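You operate a simulated robot arm through the tools that you are given. There is no shell and no other tool.

You are at the controls of a simulated robot arm. One attempt, no reset.

Task
Weave two rows on the small loom.
Fine: loom lever at 1, then at 2; beat each row in, beater back; leave the lever upright.

Only the result counts: the job must be done as asked and must still hold three seconds after the hand-in. Knocking over, shifting, dropping, spilling or breaking anything else fails it.

Robot
A 7-joint arm with a two-finger parallel gripper, fixed in place. Base frame: the origin is at the foot of the arm, x ahead of it, y to its left, z up; the work surface is at about z = 0.833. Lengths are in m, angles in rad, forces in N, time in s.
With the tool pointing down near the work surface it reaches from about 0.1 to 0.64 m from the base axis. Its first joint turns from -1.152 to 1.152 rad. Payload 1.57 kg.
The tool frame sits at the grasp point between the pads (the TCP): z along the fingers, y along the line on which they close. The tips reach 0.03 m beyond it. Largest opening 0.08 m; finger width 0.017, thickness 0.012; the body of the gripper, 0.04 by 0.082 m, starts 0.08 m behind the TCP.
Orientation is told as [roll, pitch, yaw] about the base's x, y, z axes, in that order, counted from this pose: with the fingers straight down and closing along the base's y, the tool's x points along the base's -x, its y along +y and its z along -z.

Tools
- The arm moves only by the tool step_arm. Its argument "commands" is a list of rows, each a list of 7 numbers: the shift along the base's x, y, z in m, then the turn, a rotation vector about the base's x, y, z in degrees, then the finger opening in m, from 0 to 0.08. In form: [[dx, dy, dz, ax, ay, az, jaw], ...]. A call has 1 to 20 rows; each row is the pose to reach, as a shift and turn from the pose commanded when the call began. Each row takes 0.2 s and may step no farther than 0.05 m and 0.15 rad from the row before; otherwise, or with a gripper value out of range, the whole call is refused. A pose out of reach is approached as far as the arm can. The call stops where the force on the tool passes 60 N (or 10 N more than at its start, if that is more) or the arm is blocked; 0.2 s more then pass. The fingers move at their own pace (about 0.072 m/s each) and stop on an object; they squeeze with about 41 N. The grip force told is the motor's: it shows also when the fingers shut on nothing. Time passes only in rows, and 0.2 s behind the last, so rows that repeat a pose let the fingers close. The reply holds the time, the measured pose of the TCP, the force on the tool along the base axes, the opening and the grip force, in the units named above and with some noise, with the torque about the TCP (base axes, N m) and any sound that the robot's microphone picked up.
- Cameras (640 x 400 px; columns grow to the right, rows downward): "scene" is fixed at [0.0708, 0.4349, 1.3992]; the picture's right is [-0.67, -0.74, 0.00], its down [-0.46, 0.42, -0.78] and it looks along [0.58, -0.53, -0.62] (base axes); focal length 335 px, centre (320, 200). "wrist" rides on the gripper at [0.072, -0.007, -0.122] in the tool frame; the picture's right is [0.09, 1.00, 0.00], its down [-0.84, 0.08, -0.54] and it looks along [-0.54, 0.05, 0.84] (tool axes); focal length 238 px, centre (320, 200). There is no depth. A picture from a camera that has moved, and an enlarged one, comes with that camera's place and axes in the base frame and with its lens. The place of the scene camera against the robot may be out by one fixed shift of up to 0.025 m in any direction.
- get_image(camera): a new picture of that camera. The clock stands still meanwhile.
- inspect(camera, box): a new picture of the part [left, top, right, bottom] of that camera's present view, enlarged. The clock stands still meanwhile.
- finish_job(): hands the job in; it is judged then, once.

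Nothing tells you positions but the pictures and the camera data. Unless the task says otherwise, let go and move clear before handing in.

The tools are called as a command line: name --pt "numbers of a row" for each row, then --argument value for the rest, lists and objects as JSON in quotes. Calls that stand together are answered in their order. step_arm: Moves the arm, as the interface text tells. Its arguments: {"type":"object","properties":{"commands":{"type":"array","items":{"type":"array","items":{"type":"number"}}}},"required":["commands"]} The other tools are called the same way: get_image (camera) takes a picture; inspect (camera, box) takes an enlarged picture of a part of a camera's view; finish_job () hands the job in.

At the start:

```text
time: 0.0
tcp_pos: [0.5003, 0.0122, 1.08]
tcp_rot: [0.001, 0.001, 0.0]
force: [0.1, 0.0, -0.6]
torque: [-0.01, -0.02, -0.03]
opening: 0.08
gripper_force: 0.1
```

scene: 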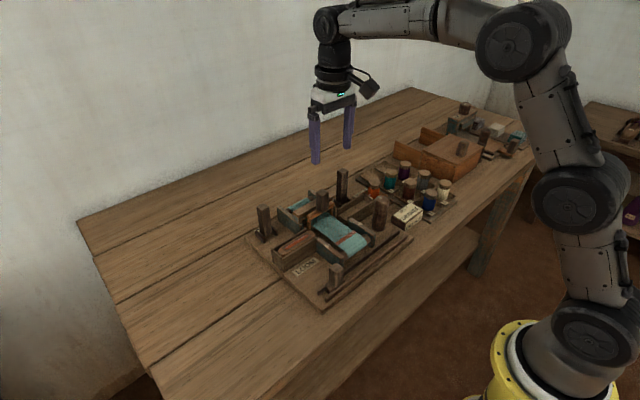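
wrist: 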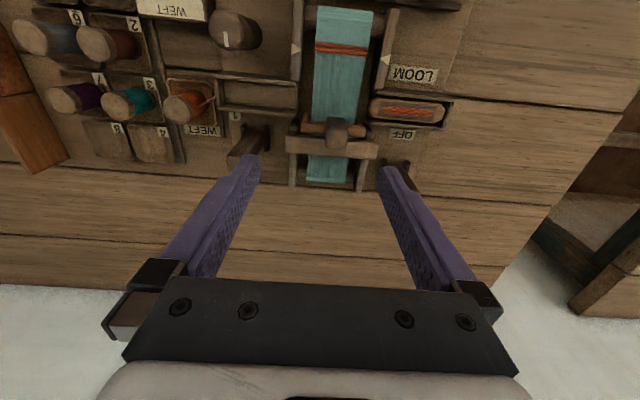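

I see a small loom board on the table, with a teal warp, a beater, a lever and a shuttle; there is also a rack of bobbins. I'll look closer with both cameras before moving.

inspect --camera "scene" --box '[230, 150, 430, 310]'

inspect --camera "wrist" --box '[200, 0, 480, 200]'

inspect --camera "wrist" --box '[0, 0, 280, 200]'

inspect --camera "scene" --box '[350, 90, 550, 250]'

```text
2.50 times, centred on (330, 230) of scene
camera zoom: at [0.0708, 0.4349, 1.3992], right [-0.67, -0.74, 0.0], down [-0.46, 0.42, -0.78], along [0.58, -0.53, -0.62], focal length 837 px, centre (295, 125)
```

zoom: 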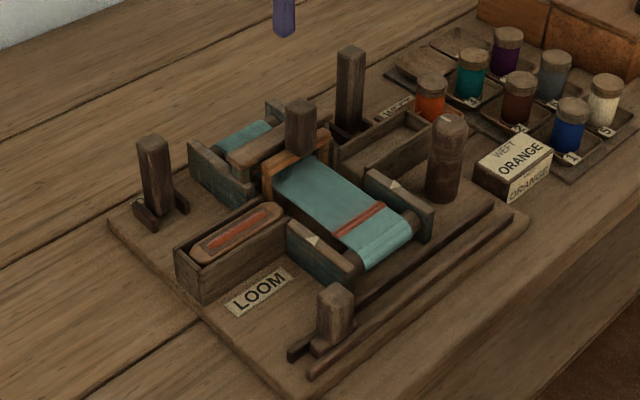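

```text
2.00 times, centred on (340, 100) of wrist
camera zoom: at [0.4285, 0.005, 1.2019], right [-0.09, 1.0, 0.0], down [0.84, 0.08, 0.54], along [0.54, 0.05, -0.84], focal length 477 px, centre (280, 400)
```

zoom: 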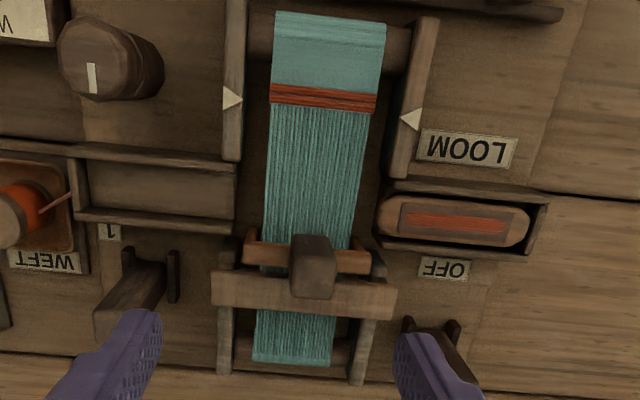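

```text
2.00 times, centred on (140, 100) of wrist
camera zoom: at [0.4285, 0.005, 1.2019], right [-0.09, 1.0, 0.0], down [0.84, 0.08, 0.54], along [0.54, 0.05, -0.84], focal length 477 px, centre (680, 400)
```

zoom: 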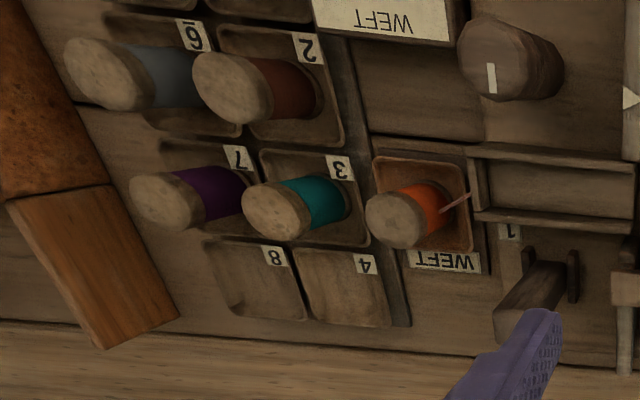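

```text
2.50 times, centred on (450, 170) of scene
camera zoom: at [0.0708, 0.4349, 1.3992], right [-0.67, -0.74, 0.0], down [-0.46, 0.42, -0.78], along [0.58, -0.53, -0.62], focal length 837 px, centre (-5, 275)
```

zoom: 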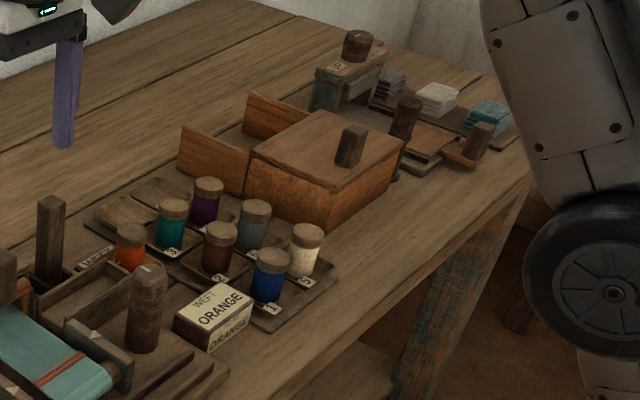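

The loom's warp runs along x around y≈0.05. The beater knob is near (0.50, 0.05), with tall posts near (0.575, -0.065) labelled "1" and (0.575, 0.18) labelled "OFF". I'll raise the arm and pull back for a clearer view of all the labels.

step_arm --pt "-0.03 0.01 0.03 0 0 0 0.08" --pt "-0.06 0.02 0.06 0 0 0 0.08" --pt "-0.09 0.03 0.09 0 0 0 0.08" --pt "-0.12 0.04 0.1 0 0 0 0.08"

get_image --camera "wrist"

get_image --camera "scene"

```text
time: 1.0
tcp_pos: [0.3819, 0.0508, 1.1807]
tcp_rot: [0.0, 0.002, 0.0]
force: [0.0, -0.1, 0.6]
torque: [-0.02, 0.0, 0.03]
opening: 0.08
gripper_force: 0.1
```

```text
taken
camera wrist: at [0.3093, 0.0432, 1.3028], right [-0.09, 1.0, 0.0], down [0.84, 0.08, 0.54], along [0.54, 0.05, -0.84], focal length 238 px, centre (320, 200)
```

wrist: 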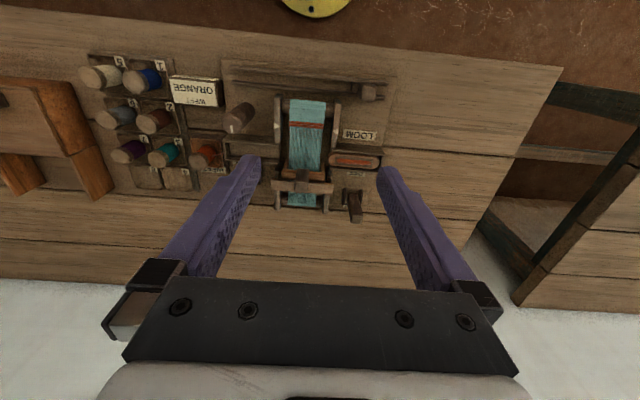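

```text
taken
```

scene: 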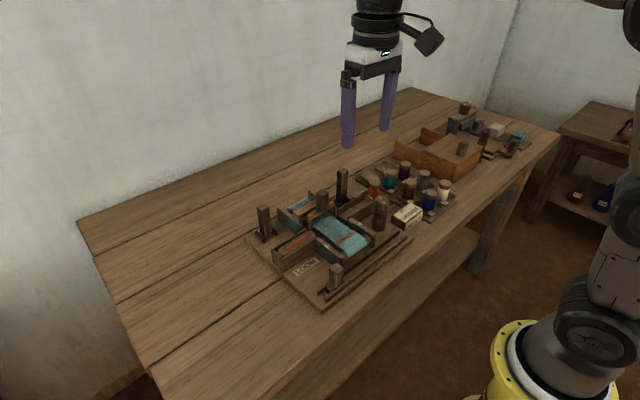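

inspect --camera "wrist" --box '[210, 60, 400, 220]'

inspect --camera "scene" --box '[240, 165, 340, 245]'

inspect --camera "scene" --box '[310, 160, 410, 240]'

inspect --camera "scene" --box '[310, 230, 420, 310]'

```text
2.50 times, centred on (305, 140) of wrist
camera zoom: at [0.3093, 0.0432, 1.3028], right [-0.09, 1.0, 0.0], down [0.84, 0.08, 0.54], along [0.54, 0.05, -0.84], focal length 596 px, centre (358, 350)
```

zoom: 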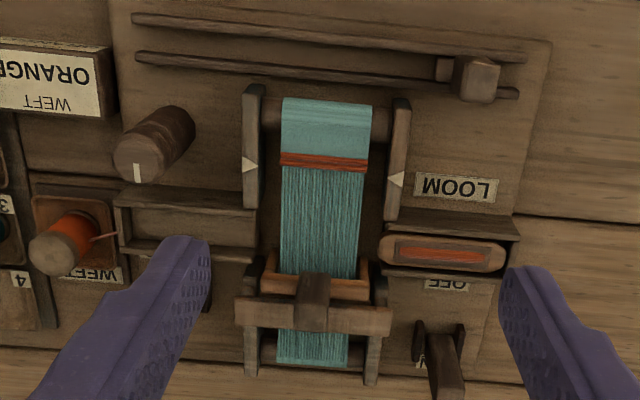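

```text
5.00 times, centred on (290, 205) of scene
camera zoom: at [0.0709, 0.4349, 1.3992], right [-0.67, -0.74, 0.0], down [-0.46, 0.42, -0.78], along [0.58, -0.53, -0.62], focal length 1674 px, centre (470, 175)
```

zoom: 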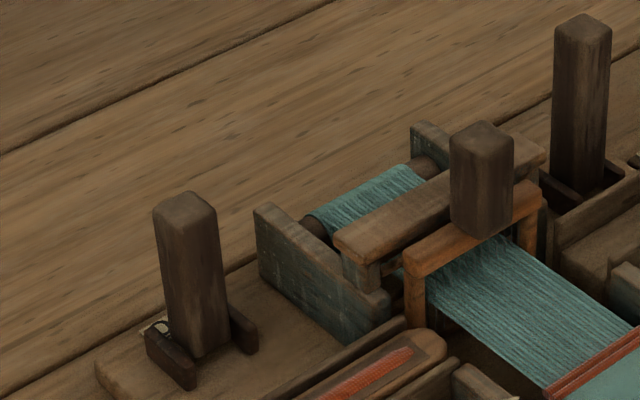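

```text
5.00 times, centred on (360, 200) of scene
camera zoom: at [0.0709, 0.4349, 1.3992], right [-0.67, -0.74, 0.0], down [-0.46, 0.42, -0.78], along [0.58, -0.53, -0.62], focal length 1674 px, centre (120, 200)
```

zoom: 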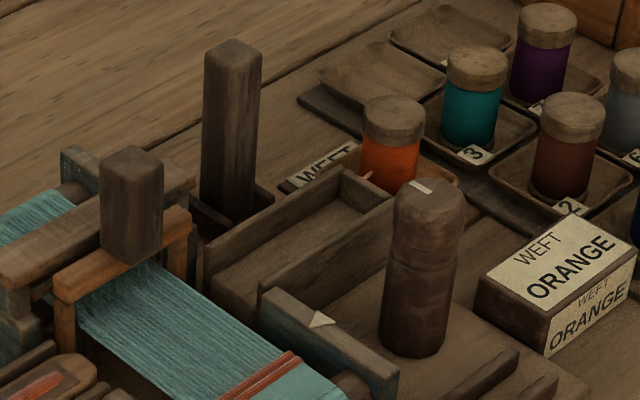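

```text
5.00 times, centred on (365, 270) of scene
camera zoom: at [0.0709, 0.4349, 1.3992], right [-0.67, -0.74, 0.0], down [-0.46, 0.42, -0.78], along [0.58, -0.53, -0.62], focal length 1674 px, centre (95, -150)
```

zoom: 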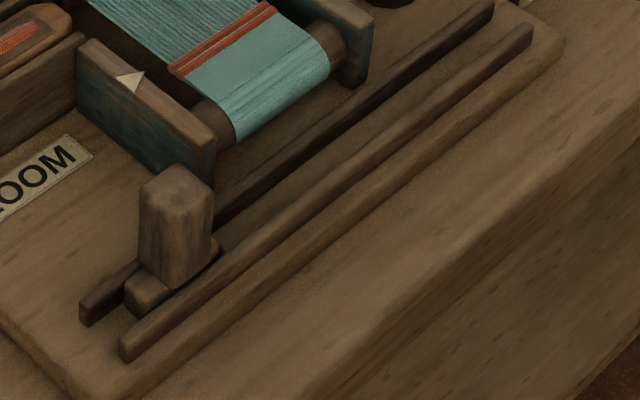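

There seem to be more labels behind the two tall posts. The slider on the front rails is likely the shuttle driver, and the cylinder with a white mark is perhaps a rotary knob. I'll move the camera forward, well above everything, to read the labels behind the posts.

step_arm --pt "0.045 0 -0.01 0 0 0 0.08" --pt "0.09 0 -0.02 0 0 0 0.08" --pt "0.135 0 -0.03 0 0 0 0.08" --pt "0.18 0 -0.04 0 0 0 0.08" --pt "0.22 0 -0.05 0 0 0 0.08" --pt "0.25 0 -0.06 0 0 0 0.08" --pt "0.25 0 -0.06 0 0 0 0.08"

get_image --camera "wrist"

inspect --camera "wrist" --box '[200, 20, 440, 180]'

```text
time: 2.6
tcp_pos: [0.5857, 0.0506, 1.106]
tcp_rot: [0.002, -0.002, -0.001]
force: [-0.1, 0.5, 0.0]
torque: [-0.02, 0.02, 0.02]
opening: 0.0799
gripper_force: 0.0
out of reach, approached as far as the arm can: row 5, 6, 7
```

```text
taken
camera wrist: at [0.5132, 0.0435, 1.2274], right [-0.09, 1.0, 0.0], down [0.84, 0.08, 0.54], along [0.54, 0.05, -0.84], focal length 238 px, centre (320, 200)
```

wrist: 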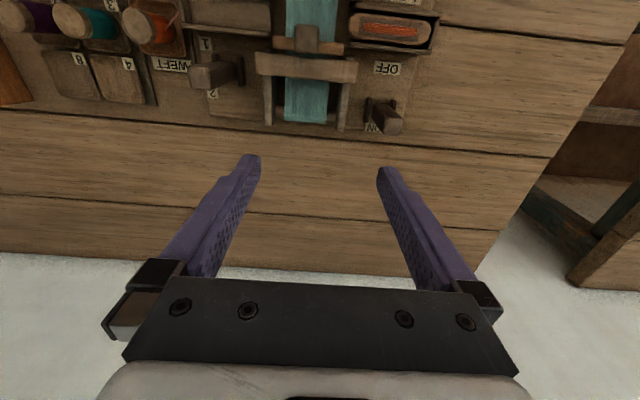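

```text
2.50 times, centred on (320, 100) of wrist
camera zoom: at [0.5132, 0.0435, 1.2274], right [-0.09, 1.0, 0.0], down [0.84, 0.08, 0.54], along [0.54, 0.05, -0.84], focal length 596 px, centre (320, 450)
```

zoom: 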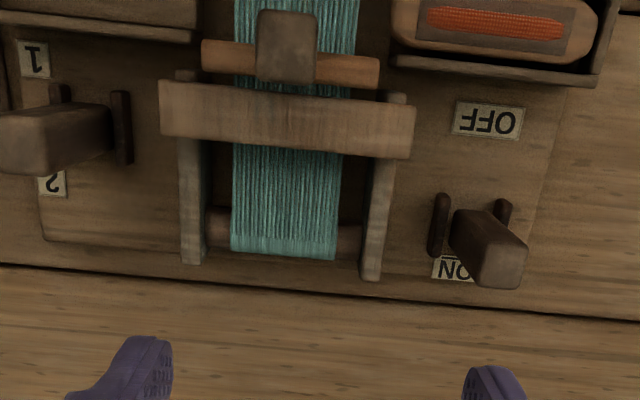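

The -y post is the shed lever ("1" toward the base, "2" on the far side) and it is upright now. The +y post is an ON/OFF lever, which looks to be at ON. I'll take closer looks at this area to judge its tilt and understand the other parts.

step_arm --pt "-0.26 0.04 -0.02 0 0 0 0.08" --pt "-0.26 0.08 -0.05 0 0 0 0.08" --pt "-0.26 0.1 -0.08 0 0 0 0.08"

inspect --camera "scene" --box '[250, 190, 330, 250]'

inspect --camera "scene" --box '[320, 160, 400, 220]'

```text
refused: row 1 steps farther than a row can; nothing moved
```

```text
6.67 times, centred on (290, 220) of scene
camera zoom: at [0.0709, 0.4349, 1.3992], right [-0.67, -0.74, 0.0], down [-0.46, 0.42, -0.78], along [0.58, -0.53, -0.62], focal length 2232 px, centre (520, 67)
```

zoom: 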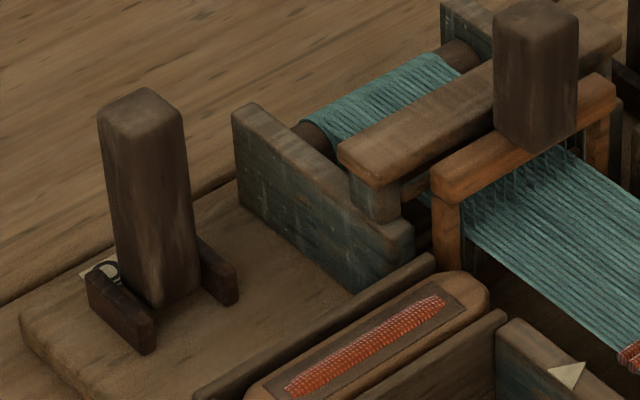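

```text
6.67 times, centred on (360, 190) of scene
camera zoom: at [0.0709, 0.4349, 1.3992], right [-0.67, -0.74, 0.0], down [-0.46, 0.42, -0.78], along [0.58, -0.53, -0.62], focal length 2232 px, centre (53, 267)
```

zoom: 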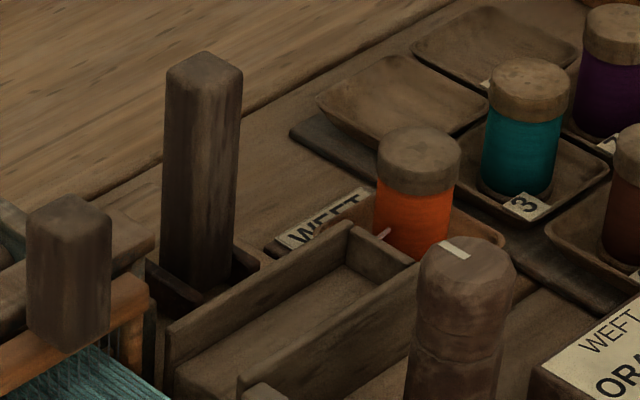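

That call was refused because the first row's step was too large. I'll retreat in increments to about (0.45, 0.15, 1.06), which puts the ON/OFF lever between the fingers in the wrist view.

step_arm --pt "-0.045 0.015 0 0 0 0 0.08" --pt "-0.09 0.03 0 0 0 0 0.08" --pt "-0.125 0.06 0 0 0 0 0.08" --pt "-0.13 0.09 -0.01 0 0 0 0.08" --pt "-0.13 0.11 -0.01 0 0 0 0.08"

get_image --camera "wrist"

inspect --camera "wrist" --box '[220, 0, 420, 160]'

```text
time: 3.8
tcp_pos: [0.4519, 0.1589, 1.0948]
tcp_rot: [0.001, 0.0, 0.0]
force: [-0.1, 0.7, 0.2]
torque: [-0.02, 0.04, -0.03]
opening: 0.08
gripper_force: 0.0
```

```text
taken
camera wrist: at [0.3792, 0.152, 1.2159], right [-0.09, 1.0, 0.0], down [0.84, 0.08, 0.54], along [0.54, 0.05, -0.84], focal length 238 px, centre (320, 200)
```

wrist: 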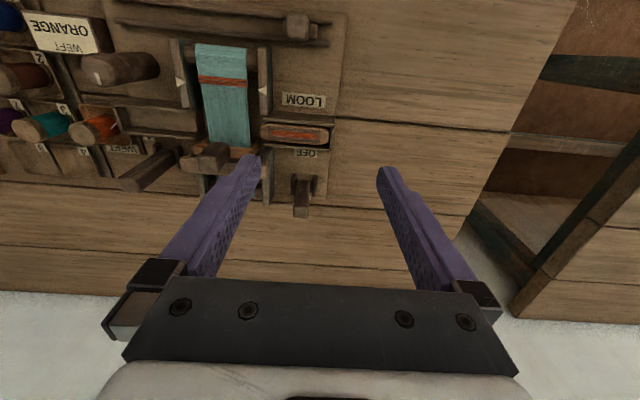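

```text
2.50 times, centred on (320, 80) of wrist
camera zoom: at [0.3792, 0.152, 1.2159], right [-0.09, 1.0, 0.0], down [0.84, 0.08, 0.54], along [0.54, 0.05, -0.84], focal length 596 px, centre (320, 500)
```

zoom: 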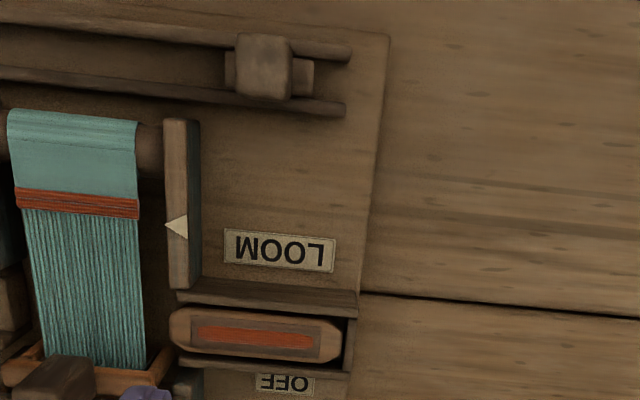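

I have a workable triangulation: the slider knob top is near (0.361, 0.126, 0.896). Next I'll yaw the wrist 90° and look along +y from the -y side to see heights and lever tilts.

step_arm --pt "0.0 -0.03 0 0 0 8.2 0.08" --pt "0.0 -0.06 0 0 0 16.4 0.08" --pt "0.0 -0.09 0 0 0 24.6 0.08" --pt "0.0 -0.12 0 0 0 32.8 0.08" --pt "0.0 -0.15 0 0 0 41.0 0.08" --pt "0.0 -0.18 0 0 0 49.2 0.08" --pt "0.0 -0.21 0 0 0 57.4 0.08" --pt "0.0 -0.24 0 0 0 65.6 0.08" --pt "0.0 -0.27 0 0 0 73.8 0.08" --pt "0.0 -0.29 0 0 0 82.0 0.08" --pt "0.0 -0.29 0 0 0 90.0 0.08"

get_image --camera "wrist"

```text
time: 6.2
tcp_pos: [0.4532, -0.1326, 1.0932]
tcp_rot: [-0.001, 0.0, 1.574]
force: [0.1, 0.1, 0.1]
torque: [0.01, -0.04, 0.0]
opening: 0.0802
gripper_force: 0.0
```

```text
taken
camera wrist: at [0.4596, -0.2049, 1.215], right [-1.0, -0.1, 0.0], down [-0.08, 0.84, 0.54], along [-0.05, 0.54, -0.84], focal length 238 px, centre (320, 200)
```

wrist: 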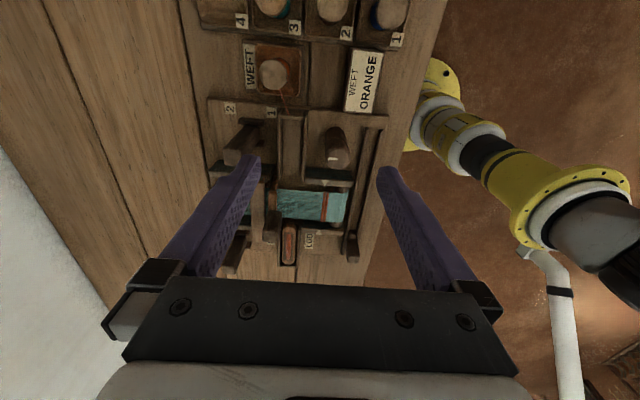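

The side view works. I'll tilt the camera more toward horizontal, staying high, to judge the lever tilts and heights.

step_arm --pt "0.02 -0.01 0.0 8 0 0 0.08" --pt "0.04 -0.02 -0.01 16 0 0 0.08" --pt "0.05 -0.03 -0.02 24 0 0 0.08" --pt "0.06 -0.04 -0.03 30 0 0 0.08"

get_image --camera "wrist"

inspect --camera "wrist" --box '[180, 60, 440, 240]'

```text
time: 7.2
tcp_pos: [0.5157, -0.1729, 1.0629]
tcp_rot: [0.0, -0.526, 1.573]
force: [-0.6, 0.1, -0.3]
torque: [-0.01, 0.03, 0.02]
opening: 0.0799
gripper_force: 0.0
```

```text
taken
camera wrist: at [0.5206, -0.2962, 1.1322], right [-1.0, -0.08, -0.05], down [-0.08, 0.45, 0.89], along [-0.05, 0.89, -0.46], focal length 238 px, centre (320, 200)
```

wrist: 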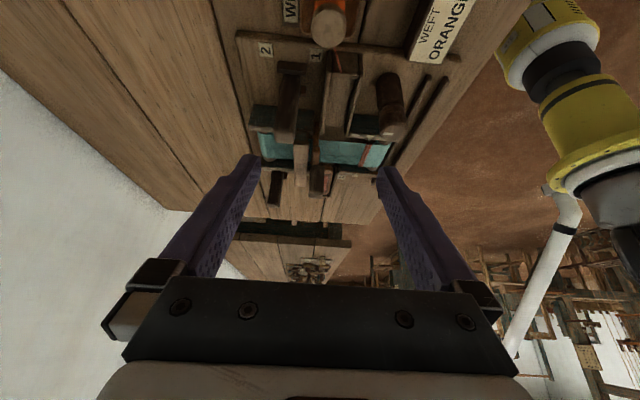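

```text
2.22 times, centred on (310, 150) of wrist
camera zoom: at [0.5206, -0.2962, 1.1322], right [-1.0, -0.08, -0.05], down [-0.08, 0.45, 0.89], along [-0.05, 0.89, -0.46], focal length 530 px, centre (342, 311)
```

zoom: 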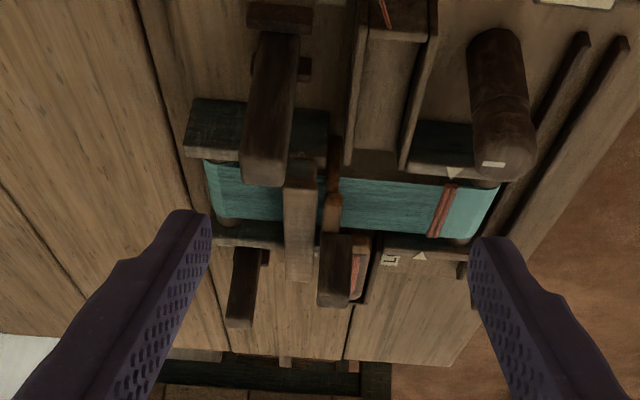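

The shed lever looks upright, and the ON/OFF lever looks about upright too. I'll remove the tilt and place the camera straight above the 1/2 lever for a top view, then do the same for the ON/OFF lever.

step_arm --pt "0.01 0.03 0.01 -8 0 0 0.08" --pt "0.015 0.07 0.02 -16 0 0 0.08" --pt "0.02 0.11 0.02 -24 0 0 0.08" --pt "0.025 0.14 0.02 -30 0 0 0.08" --pt "0.03 0.165 0.01 -30 0 0 0.08"

get_image --camera "wrist"

inspect --camera "wrist" --box '[220, 0, 420, 125]'

```text
time: 8.4
tcp_pos: [0.5431, -0.0062, 1.0749]
tcp_rot: [0.0, 0.001, 1.569]
force: [0.1, 0.3, 0.1]
torque: [-0.01, 0.01, 0.02]
opening: 0.0801
gripper_force: 0.0
```

```text
taken
camera wrist: at [0.5492, -0.0783, 1.1955], right [-1.0, -0.09, 0.0], down [-0.08, 0.84, 0.54], along [-0.05, 0.54, -0.84], focal length 238 px, centre (320, 200)
```

wrist: 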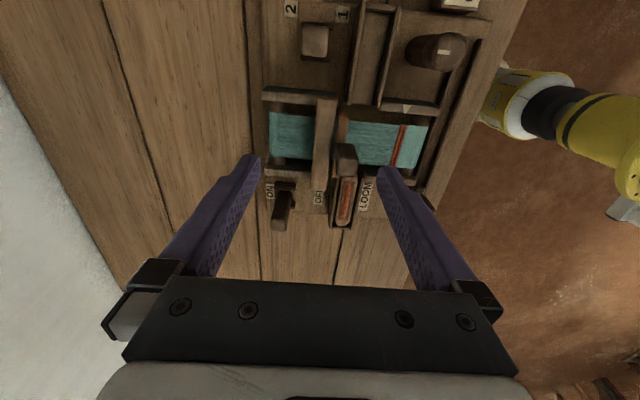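

```text
3.20 times, centred on (320, 62) of wrist
camera zoom: at [0.5492, -0.0783, 1.1955], right [-1.0, -0.09, 0.0], down [-0.08, 0.84, 0.54], along [-0.05, 0.54, -0.84], focal length 763 px, centre (320, 640)
```

zoom: 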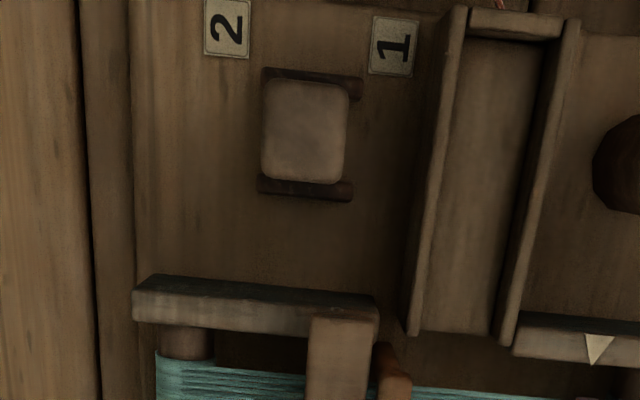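

The 1/2 lever is upright, centred at about (0.555, -0.081), about 0.0225 m square, with its top near z≈0.945. Now I'll slide in +y to look straight down on the ON/OFF lever.

step_arm --pt "0.0 0.045 0.0 0 0 0 0.08" --pt "0.0 0.09 -0.0 0 0 0 0.08" --pt "0.0 0.135 -0.01 0 0 0 0.08" --pt "0.0 0.18 -0.02 0 0 0 0.08" --pt "0.0 0.205 -0.02 0 0 0 0.08"

get_image --camera "wrist"

inspect --camera "wrist" --box '[220, 0, 420, 125]'

```text
time: 9.6
tcp_pos: [0.5422, 0.1985, 1.0542]
tcp_rot: [0.001, 0.0, 1.572]
force: [0.0, -0.4, -0.2]
torque: [-0.04, 0.02, -0.03]
opening: 0.0799
gripper_force: 0.0
```

```text
taken
camera wrist: at [0.5481, 0.1264, 1.1755], right [-1.0, -0.09, 0.0], down [-0.08, 0.84, 0.54], along [-0.05, 0.54, -0.84], focal length 238 px, centre (320, 200)
```

wrist: 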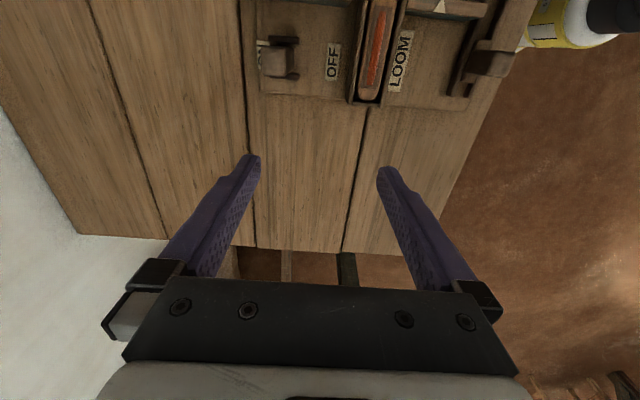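

```text
3.20 times, centred on (320, 62) of wrist
camera zoom: at [0.5481, 0.1264, 1.1755], right [-1.0, -0.09, 0.0], down [-0.08, 0.84, 0.54], along [-0.05, 0.54, -0.84], focal length 763 px, centre (320, 640)
```

zoom: 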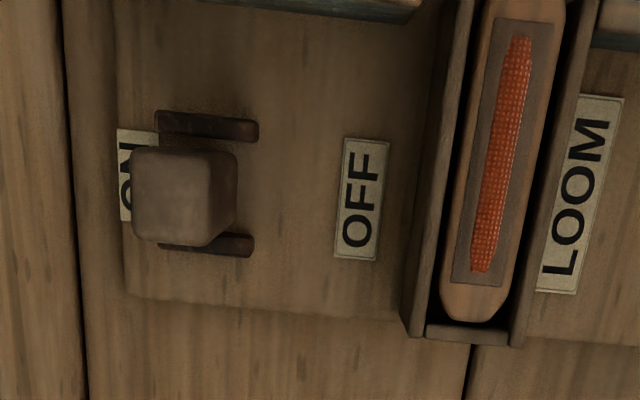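

Looking straight down, the ON/OFF lever stands upright right at "ON", and "OFF" lies well to its −x side, so the loom is on and I'll leave that lever alone. The slider (y≈0.126) lines up with the shuttle (y≈0.124), so it drives the shuttle across. The beater knob top is near (0.506, 0.029, 0.962), and next I'll go back to yaw 0 above the 1/2 lever.

step_arm --pt "0.0 -0.03 0 0 0 -8.2 0.08" --pt "0.0 -0.06 0 0 0 -16.4 0.08" --pt "0.0 -0.09 0 0 0 -24.6 0.08" --pt "0.0 -0.12 0 0 0 -32.8 0.08" --pt "0.0 -0.15 0 0 0 -41.0 0.08" --pt "0.0 -0.18 0 0 0 -49.2 0.08" --pt "0.0 -0.21 0 0 0 -57.4 0.08" --pt "0.0 -0.23 0 0 0 -65.6 0.07" --pt "0.0 -0.25 0 0 0 -73.8 0.06" --pt "0.005 -0.27 0 0 0 -82.0 0.05" --pt "0.01 -0.28 0 0 0 -90.0 0.05" --pt "0.01 -0.28 0 0 0 -90.0 0.05"

get_image --camera "wrist"

get_image --camera "scene"

```text
time: 12.2
tcp_pos: [0.5537, -0.0807, 1.0538]
tcp_rot: [-0.002, 0.001, -0.001]
force: [0.9, 0.1, -0.2]
torque: [-0.03, 0.0, 0.05]
opening: 0.0499
gripper_force: 0.1
```

```text
taken
camera wrist: at [0.4807, -0.0875, 1.1746], right [-0.09, 1.0, 0.0], down [0.84, 0.08, 0.54], along [0.54, 0.05, -0.84], focal length 238 px, centre (320, 200)
```

wrist: 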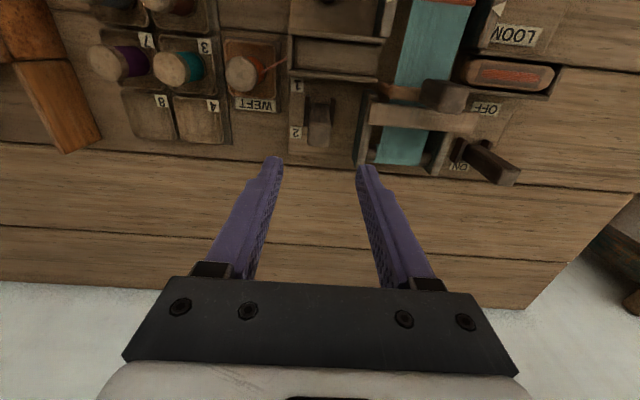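

```text
taken
```

scene: 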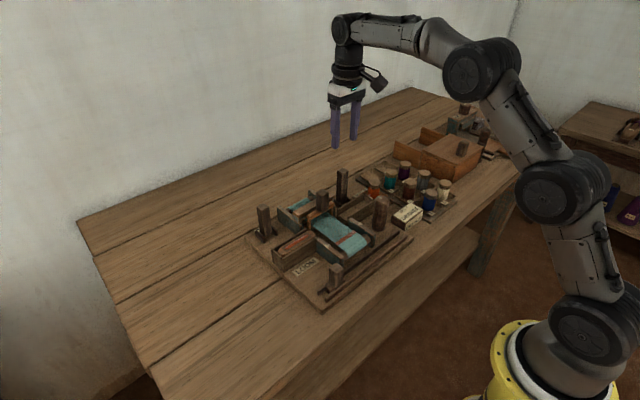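

The lever sits centred between the fingers. I'll descend around its top with the jaws half open and check again before gripping.

step_arm --pt "0.001 0 -0.04 0 0 0 0.05" --pt "0.001 0 -0.08 0 0 0 0.05" --pt "0.001 0 -0.105 0 0 0 0.05" --pt "0.001 0 -0.125 0 0 0 0.05" --pt "0.001 0 -0.125 0 0 0 0.05"

get_image --camera "wrist"

inspect --camera "scene" --box '[280, 130, 400, 230]'

```text
time: 13.4
tcp_pos: [0.5541, -0.0811, 0.9272]
tcp_rot: [-0.001, 0.0, -0.002]
force: [-0.2, -0.1, 0.4]
torque: [-0.02, -0.01, -0.03]
opening: 0.0501
gripper_force: 0.1
```

```text
taken
camera wrist: at [0.4814, -0.0882, 1.049], right [-0.09, 1.0, 0.0], down [0.84, 0.08, 0.54], along [0.54, 0.05, -0.84], focal length 238 px, centre (320, 200)
```

wrist: 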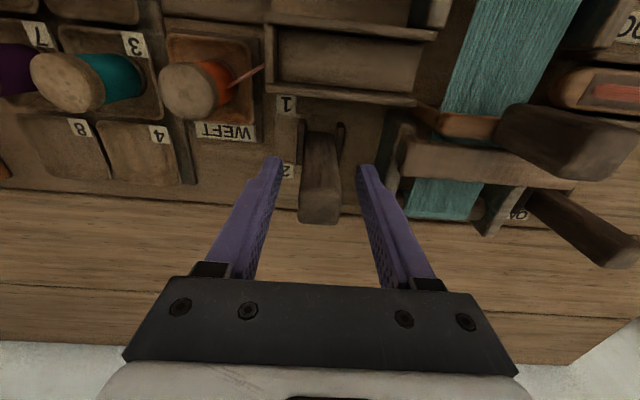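

```text
4.00 times, centred on (340, 180) of scene
camera zoom: at [0.0708, 0.4349, 1.3992], right [-0.67, -0.74, 0.0], down [-0.46, 0.42, -0.78], along [0.58, -0.53, -0.62], focal length 1339 px, centre (240, 280)
```

zoom: 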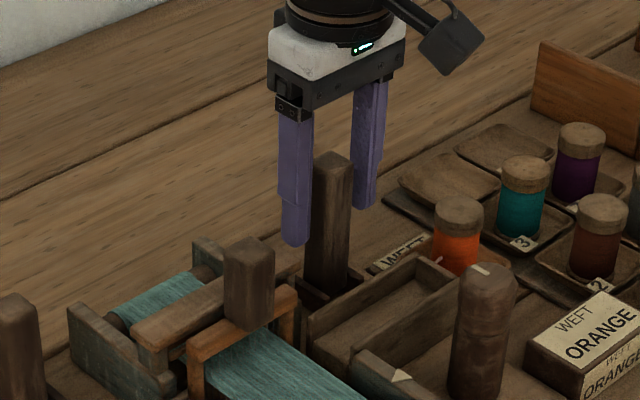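

The post is well centred between the pads, with its top near z=0.946. I'll close the jaws on it.

step_arm --pt "0 0 0 0 0 0 0.03" --pt "0 0 0 0 0 0 0.015" --pt "0 0 0 0 0 0 0.015"

```text
time: 14.2
tcp_pos: [0.5545, -0.0824, 0.9276]
tcp_rot: [0.0, -0.002, 0.0]
force: [0.3, -0.2, -1.5]
torque: [-0.31, -0.07, -0.12]
opening: 0.0243
gripper_force: 36.6
```

I have a grip on the lever (0.0243 m). I'll now tilt it toward label "1" (−x), with the tool following an arc, and watch force and sound.

step_arm --pt "-0.005 0 -0.0002 0 -4 0 0.015" --pt "-0.01 0 -0.0007 0 -8 0 0.015" --pt "-0.015 0 -0.0016 0 -12 0 0.015"

inspect --camera "scene" --box '[250, 150, 410, 260]'

```text
time: 15.0
tcp_pos: [0.538, -0.0821, 0.9258]
tcp_rot: [0.0, -0.205, -0.001]
force: [-11.6, -3.2, 2.4]
torque: [-0.84, 0.85, -0.23]
opening: 0.0242
gripper_force: 36.2
```

```text
3.64 times, centred on (330, 205) of scene
camera zoom: at [0.0705, 0.4349, 1.3992], right [-0.67, -0.74, 0.0], down [-0.46, 0.42, -0.78], along [0.58, -0.53, -0.62], focal length 1217 px, centre (284, 182)
```

zoom: 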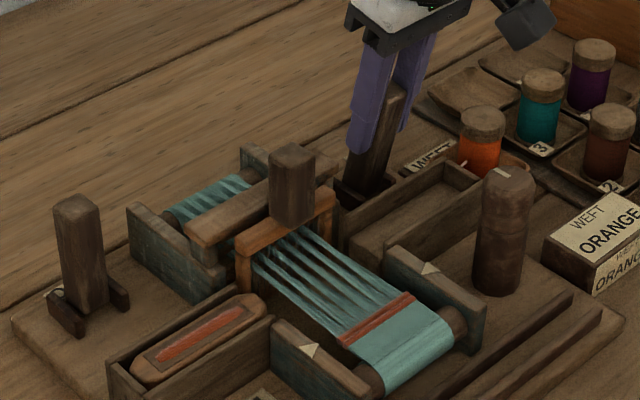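

The warp threads have separated, so the shed is opening, and the lever is pulling toward position 1. I'll continue the arc.

step_arm --pt "-0.0049 0 -0.0013 0 -4 0 0.015" --pt "-0.0096 0 -0.0029 0 -8 0 0.015"

inspect --camera "scene" --box '[250, 150, 410, 260]'

```text
time: 15.6
tcp_pos: [0.5288, -0.0824, 0.9233]
tcp_rot: [0.003, -0.344, -0.001]
force: [-16.0, -5.6, 3.3]
torque: [-0.77, 1.1, -0.38]
opening: 0.0245
gripper_force: 35.8
```

```text
3.64 times, centred on (330, 205) of scene
camera zoom: at [0.0704, 0.4348, 1.3993], right [-0.67, -0.74, 0.0], down [-0.46, 0.42, -0.78], along [0.58, -0.53, -0.62], focal length 1217 px, centre (284, 182)
```

zoom: 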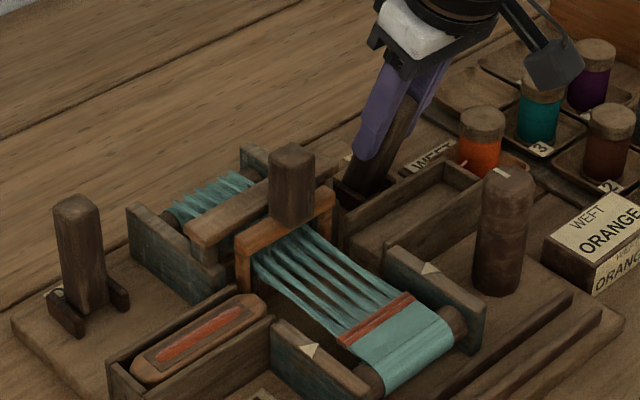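

The shed is opening wider and the lever still pulls toward 1. I'll go a little further to find its resting stop.

step_arm --pt "-0.0045 0 -0.0019 0 -4 0 0.015" --pt "-0.0045 0 -0.0019 0 -4 0 0.015"

```text
time: 16.2
tcp_pos: [0.5252, -0.0809, 0.9214]
tcp_rot: [0.001, -0.419, 0.0]
force: [-18.3, -10.1, 3.1]
torque: [-0.77, 1.13, -0.41]
opening: 0.0244
gripper_force: 36.1
```

I'm at about 24° of tilt. I'll open the jaws slightly so the lever settles on its own detent, then look.

step_arm --pt "0 0 0 0 0 0 0.03" --pt "0 0 0 0 0 0 0.045" --pt "0 0 0 0 0 0 0.05"

get_image --camera "wrist"

inspect --camera "scene" --box '[250, 150, 410, 260]'

```text
time: 17.0
tcp_pos: [0.5268, -0.0819, 0.9217]
tcp_rot: [0.0, -0.422, 0.0]
force: [-0.6, -0.5, 0.7]
torque: [-0.04, 0.0, -0.01]
opening: 0.05
gripper_force: 0.0
```

```text
taken
camera wrist: at [0.4101, -0.088, 1.0037], right [-0.08, 1.0, -0.04], down [0.54, 0.08, 0.84], along [0.84, 0.05, -0.55], focal length 238 px, centre (320, 200)
```

wrist: 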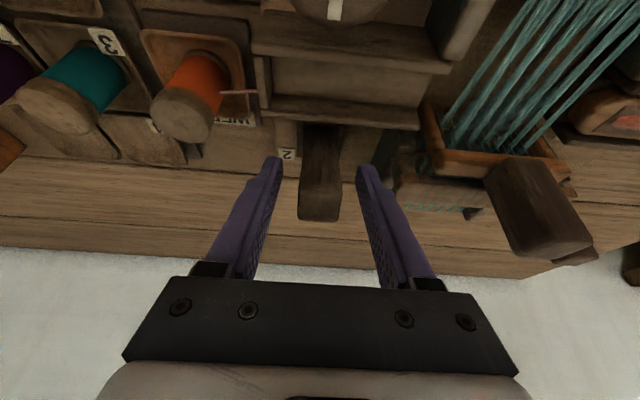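

```text
3.64 times, centred on (330, 205) of scene
camera zoom: at [0.0708, 0.4349, 1.3992], right [-0.67, -0.74, 0.0], down [-0.46, 0.42, -0.78], along [0.58, -0.53, -0.62], focal length 1217 px, centre (284, 182)
```

zoom: 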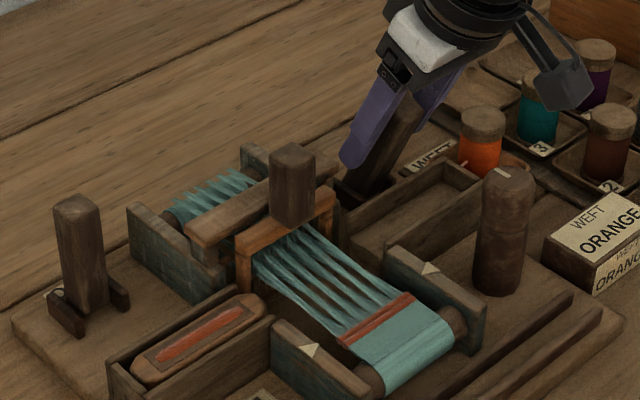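

The lever stays tilted about 24° and the shed is clearly open. The pull was probably an arc-radius mismatch, so I'll regrip and rotate further to find the true end stop at 1.

step_arm --pt "0 0 0 0 0 0 0.03" --pt "0 0 0 0 0 0 0.015" --pt "0 0 0 0 0 0 0.015" --pt "-0.0025 0 -0.0012 0 -2 0 0.015" --pt "-0.005 0 -0.0024 0 -4 0 0.015"

```text
time: 18.2
tcp_pos: [0.5238, -0.0825, 0.9213]
tcp_rot: [-0.002, -0.497, -0.001]
force: [22.8, -6.3, -1.3]
torque: [0.82, 0.8, 0.48]
opening: 0.0242
gripper_force: 35.8
```

Now there is +23 N reaction with no further motion, so the lever is on its end stop at 1. I'll release, back out along the lever's axis, straighten the tool and check.

step_arm --pt "0.002 0 0.001 0 1 0 0.03" --pt "0.003 0 0.001 0 2 0 0.05" --pt "0.003 0 0.001 0 2 0 0.055" --pt "-0.018 0 0.037 0 2 0 0.055" --pt "-0.036 0 0.075 0 2 0 0.055" --pt "-0.036 0 0.1 0 8 0 0.055" --pt "-0.036 0 0.11 0 15 0 0.055" --pt "-0.036 0 0.11 0 22 0 0.055" --pt "-0.036 0 0.11 0 28 0 0.055"

get_image --camera "wrist"

inspect --camera "scene" --box '[250, 150, 410, 260]'

```text
time: 20.2
tcp_pos: [0.485, -0.0816, 1.0313]
tcp_rot: [0.0, 0.002, 0.001]
force: [0.2, 0.3, -0.1]
torque: [0.01, 0.01, 0.02]
opening: 0.0551
gripper_force: 0.1
```

```text
taken
camera wrist: at [0.412, -0.0883, 1.1517], right [-0.09, 1.0, 0.0], down [0.84, 0.08, 0.54], along [0.54, 0.05, -0.84], focal length 238 px, centre (320, 200)
```

wrist: 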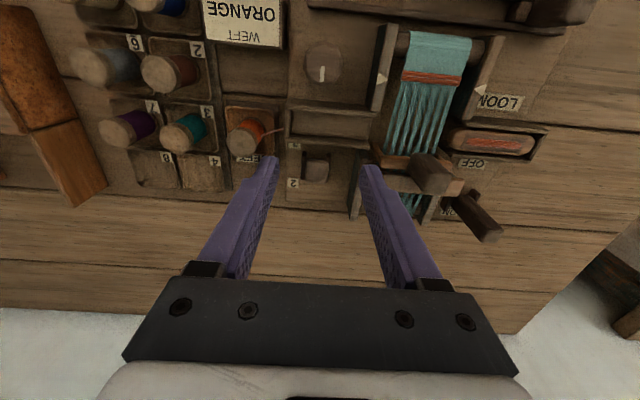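

```text
3.64 times, centred on (330, 205) of scene
camera zoom: at [0.0708, 0.4349, 1.3992], right [-0.67, -0.74, 0.0], down [-0.46, 0.42, -0.78], along [0.58, -0.53, -0.62], focal length 1217 px, centre (284, 182)
```

zoom: 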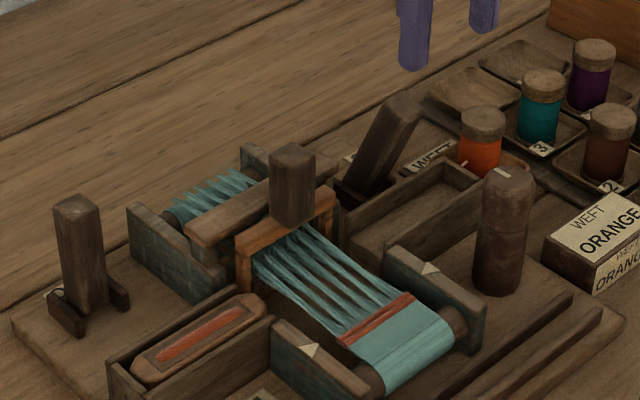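

The lever holds at 1 with the shed open. Next I'll go above the shuttle slider knob near (0.361, 0.126).

step_arm --pt "-0.025 0.042 0.0 0 0 0 0.06" --pt "-0.05 0.084 0.0 0 0 0 0.06" --pt "-0.075 0.126 0.0 0 0 0 0.06" --pt "-0.1 0.168 -0.01 0 0 0 0.06" --pt "-0.124 0.207 -0.03 0 0 0 0.06" --pt "-0.124 0.207 -0.03 0 0 0 0.06"

get_image --camera "wrist"

inspect --camera "scene" --box '[280, 190, 440, 310]'

```text
time: 21.6
tcp_pos: [0.3625, 0.124, 0.9993]
tcp_rot: [-0.001, -0.001, 0.001]
force: [-0.4, 1.0, 0.1]
torque: [0.01, -0.04, -0.02]
opening: 0.06
gripper_force: 0.1
```

```text
taken
camera wrist: at [0.2892, 0.1175, 1.1209], right [-0.09, 1.0, 0.0], down [0.84, 0.08, 0.54], along [0.54, 0.05, -0.84], focal length 238 px, centre (320, 200)
```

wrist: 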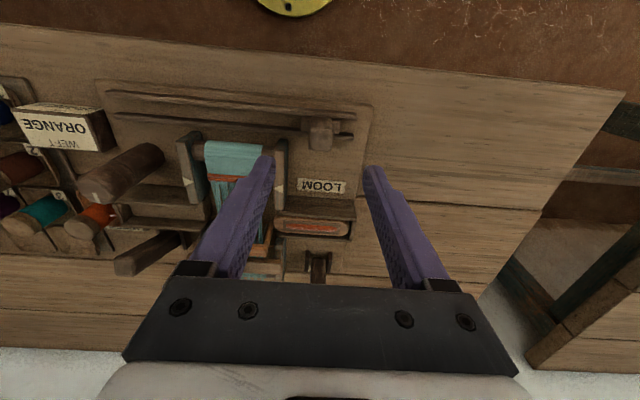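

```text
3.33 times, centred on (360, 250) of scene
camera zoom: at [0.0708, 0.4349, 1.3992], right [-0.67, -0.74, 0.0], down [-0.46, 0.42, -0.78], along [0.58, -0.53, -0.62], focal length 1116 px, centre (187, 33)
```

zoom: 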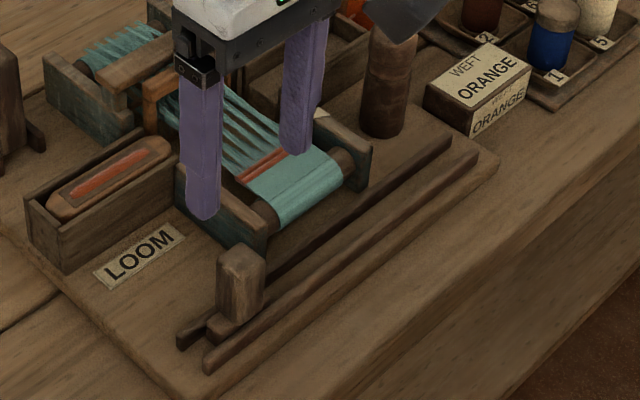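

inspect --camera "wrist" --box '[260, 80, 380, 170]'

```text
4.44 times, centred on (320, 125) of wrist
camera zoom: at [0.2892, 0.1175, 1.1209], right [-0.09, 1.0, 0.0], down [0.84, 0.08, 0.54], along [0.54, 0.05, -0.84], focal length 1059 px, centre (320, 533)
```

zoom: 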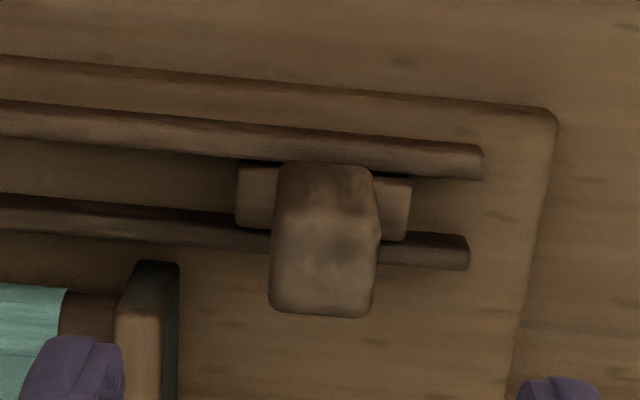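

The slider knob is centred at the TCP. I'll lower around it with tips just above the rails, then close.

step_arm --pt "-0.001 0.001 -0.03 0 0 0 0.045" --pt "-0.001 0.001 -0.06 0 0 0 0.045" --pt "-0.001 0.001 -0.085 0 0 0 0.045" --pt "-0.001 0.001 -0.103 0 0 0 0.045" --pt "-0.001 0.001 -0.103 0 0 0 0.045"

inspect --camera "scene" --box '[280, 190, 440, 310]'

get_image --camera "wrist"

```text
time: 22.8
tcp_pos: [0.3594, 0.1274, 0.8978]
tcp_rot: [0.0, 0.0, 0.0]
force: [0.1, -0.8, 0.2]
torque: [0.0, -0.01, -0.03]
opening: 0.0448
gripper_force: 0.2
```

```text
3.33 times, centred on (360, 250) of scene
camera zoom: at [0.0708, 0.4349, 1.3992], right [-0.67, -0.74, 0.0], down [-0.46, 0.42, -0.78], along [0.58, -0.53, -0.62], focal length 1116 px, centre (187, 33)
```

zoom: 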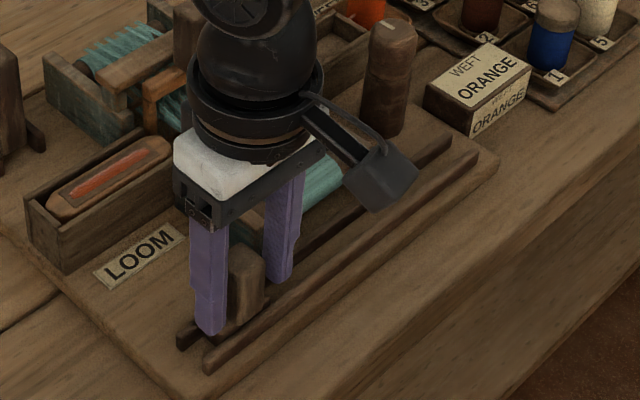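

```text
taken
camera wrist: at [0.2869, 0.1201, 1.0188], right [-0.09, 1.0, 0.0], down [0.84, 0.08, 0.54], along [0.54, 0.05, -0.84], focal length 238 px, centre (320, 200)
```

wrist: 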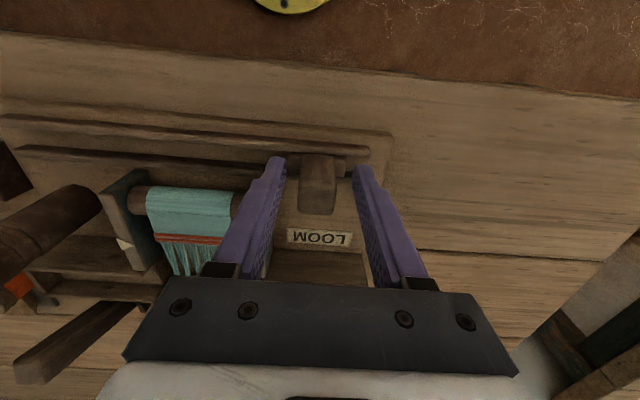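

The knob is between the fingers and the path along the rails is clear. I'll close and start moving toward −y.

step_arm --pt "0 -0.001 0 0 0 0 0.03" --pt "0 -0.001 0 0 0 0 0.015" --pt "0 -0.001 0 0 0 0 0.015"

```text
time: 23.6
tcp_pos: [0.3597, 0.1258, 0.8976]
tcp_rot: [0.0, -0.001, 0.0]
force: [-0.3, -7.5, 0.8]
torque: [1.02, 0.03, -0.01]
opening: 0.0238
gripper_force: 35.6
```

step_arm --pt "0 -0.015 0 0 0 0 0.015" --pt "0 -0.03 0 0 0 0 0.015" --pt "0 -0.045 0 0 0 0 0.015"

inspect --camera "scene" --box '[240, 170, 440, 310]'

```text
time: 24.4
tcp_pos: [0.3589, 0.0793, 0.8975]
tcp_rot: [0.001, 0.0, -0.001]
force: [-4.8, 0.5, 8.2]
torque: [-0.51, 0.55, -0.02]
opening: 0.0244
gripper_force: 36.2
```

```text
2.86 times, centred on (340, 240) of scene
camera zoom: at [0.0706, 0.4349, 1.3992], right [-0.67, -0.74, 0.0], down [-0.46, 0.42, -0.78], along [0.58, -0.53, -0.62], focal length 956 px, centre (263, 86)
```

zoom: 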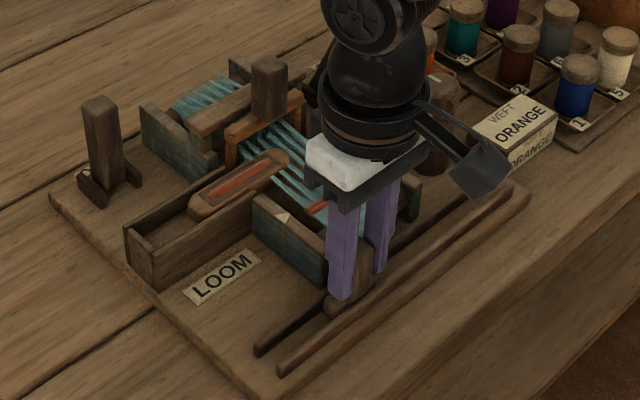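

The shuttle moves with the slider, entering the open shed. I'll continue pushing it across.

step_arm --pt "0 -0.015 0 0 0 0 0.015" --pt "0 -0.03 0 0 0 0 0.015" --pt "0 -0.045 0 0 0 0 0.015" --pt "0 -0.06 0 0 0 0 0.015" --pt "0 -0.075 0 0 0 0 0.015" --pt "0 -0.09 0 0 0 0 0.015" --pt "0 -0.105 0 0 0 0 0.015" --pt "0 -0.12 0 0 0 0 0.015"

inspect --camera "scene" --box '[240, 170, 440, 310]'

get_image --camera "wrist"

```text
time: 26.2
tcp_pos: [0.3606, -0.0398, 0.8974]
tcp_rot: [0.0, -0.002, 0.001]
force: [-10.4, -0.1, 20.1]
torque: [1.19, 0.25, 0.03]
opening: 0.0239
gripper_force: 36.3
```

```text
2.86 times, centred on (340, 240) of scene
camera zoom: at [0.0703, 0.4349, 1.3992], right [-0.67, -0.74, 0.0], down [-0.46, 0.42, -0.78], along [0.58, -0.53, -0.62], focal length 956 px, centre (263, 86)
```

zoom: 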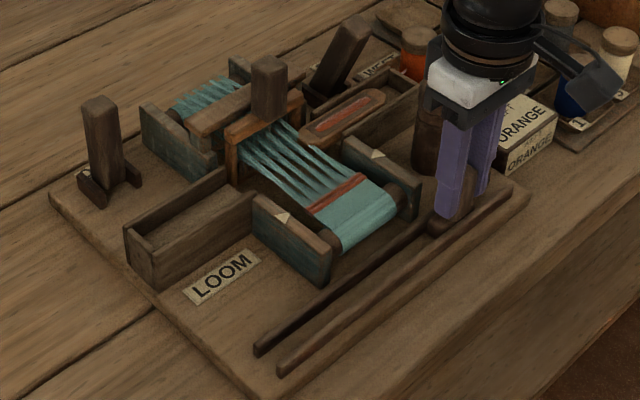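

```text
taken
camera wrist: at [0.2868, -0.0463, 1.0187], right [-0.09, 1.0, 0.0], down [0.84, 0.08, 0.54], along [0.54, 0.05, -0.84], focal length 238 px, centre (320, 200)
```

wrist: 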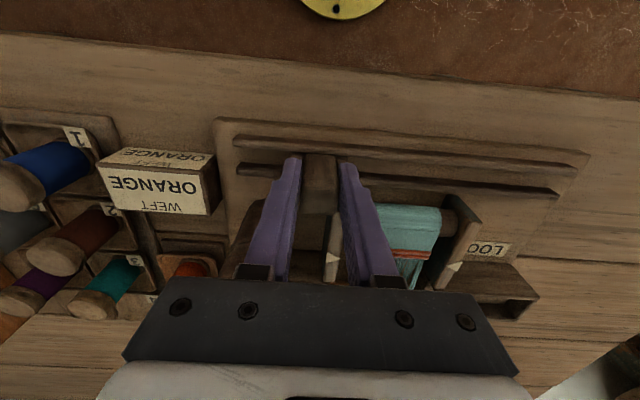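

The shuttle is almost fully into the −y tray. I'll continue gently to its stop, easing the small vertical load.

step_arm --pt "-0.0005 -0.008 0.001 0 0 0 0.015" --pt "-0.001 -0.016 0.0015 0 0 0 0.015" --pt "-0.001 -0.024 0.0015 0 0 0 0.015" --pt "-0.001 -0.03 0.0015 0 0 0 0.015"

inspect --camera "scene" --box '[240, 170, 440, 310]'

```text
time: 27.2
tcp_pos: [0.3599, -0.0654, 0.897]
tcp_rot: [0.005, -0.003, 0.003]
force: [9.8, 40.6, -5.8]
torque: [-0.23, -0.98, 0.29]
opening: 0.024
gripper_force: 36.0
```

```text
2.86 times, centred on (340, 240) of scene
camera zoom: at [0.0711, 0.436, 1.3988], right [-0.67, -0.74, 0.0], down [-0.46, 0.42, -0.78], along [0.58, -0.53, -0.62], focal length 956 px, centre (263, 86)
```

zoom: 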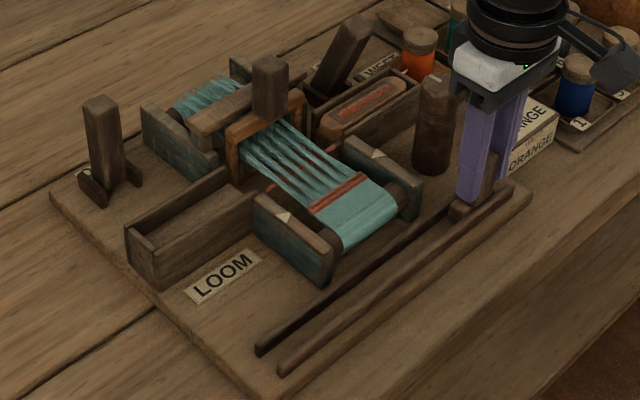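

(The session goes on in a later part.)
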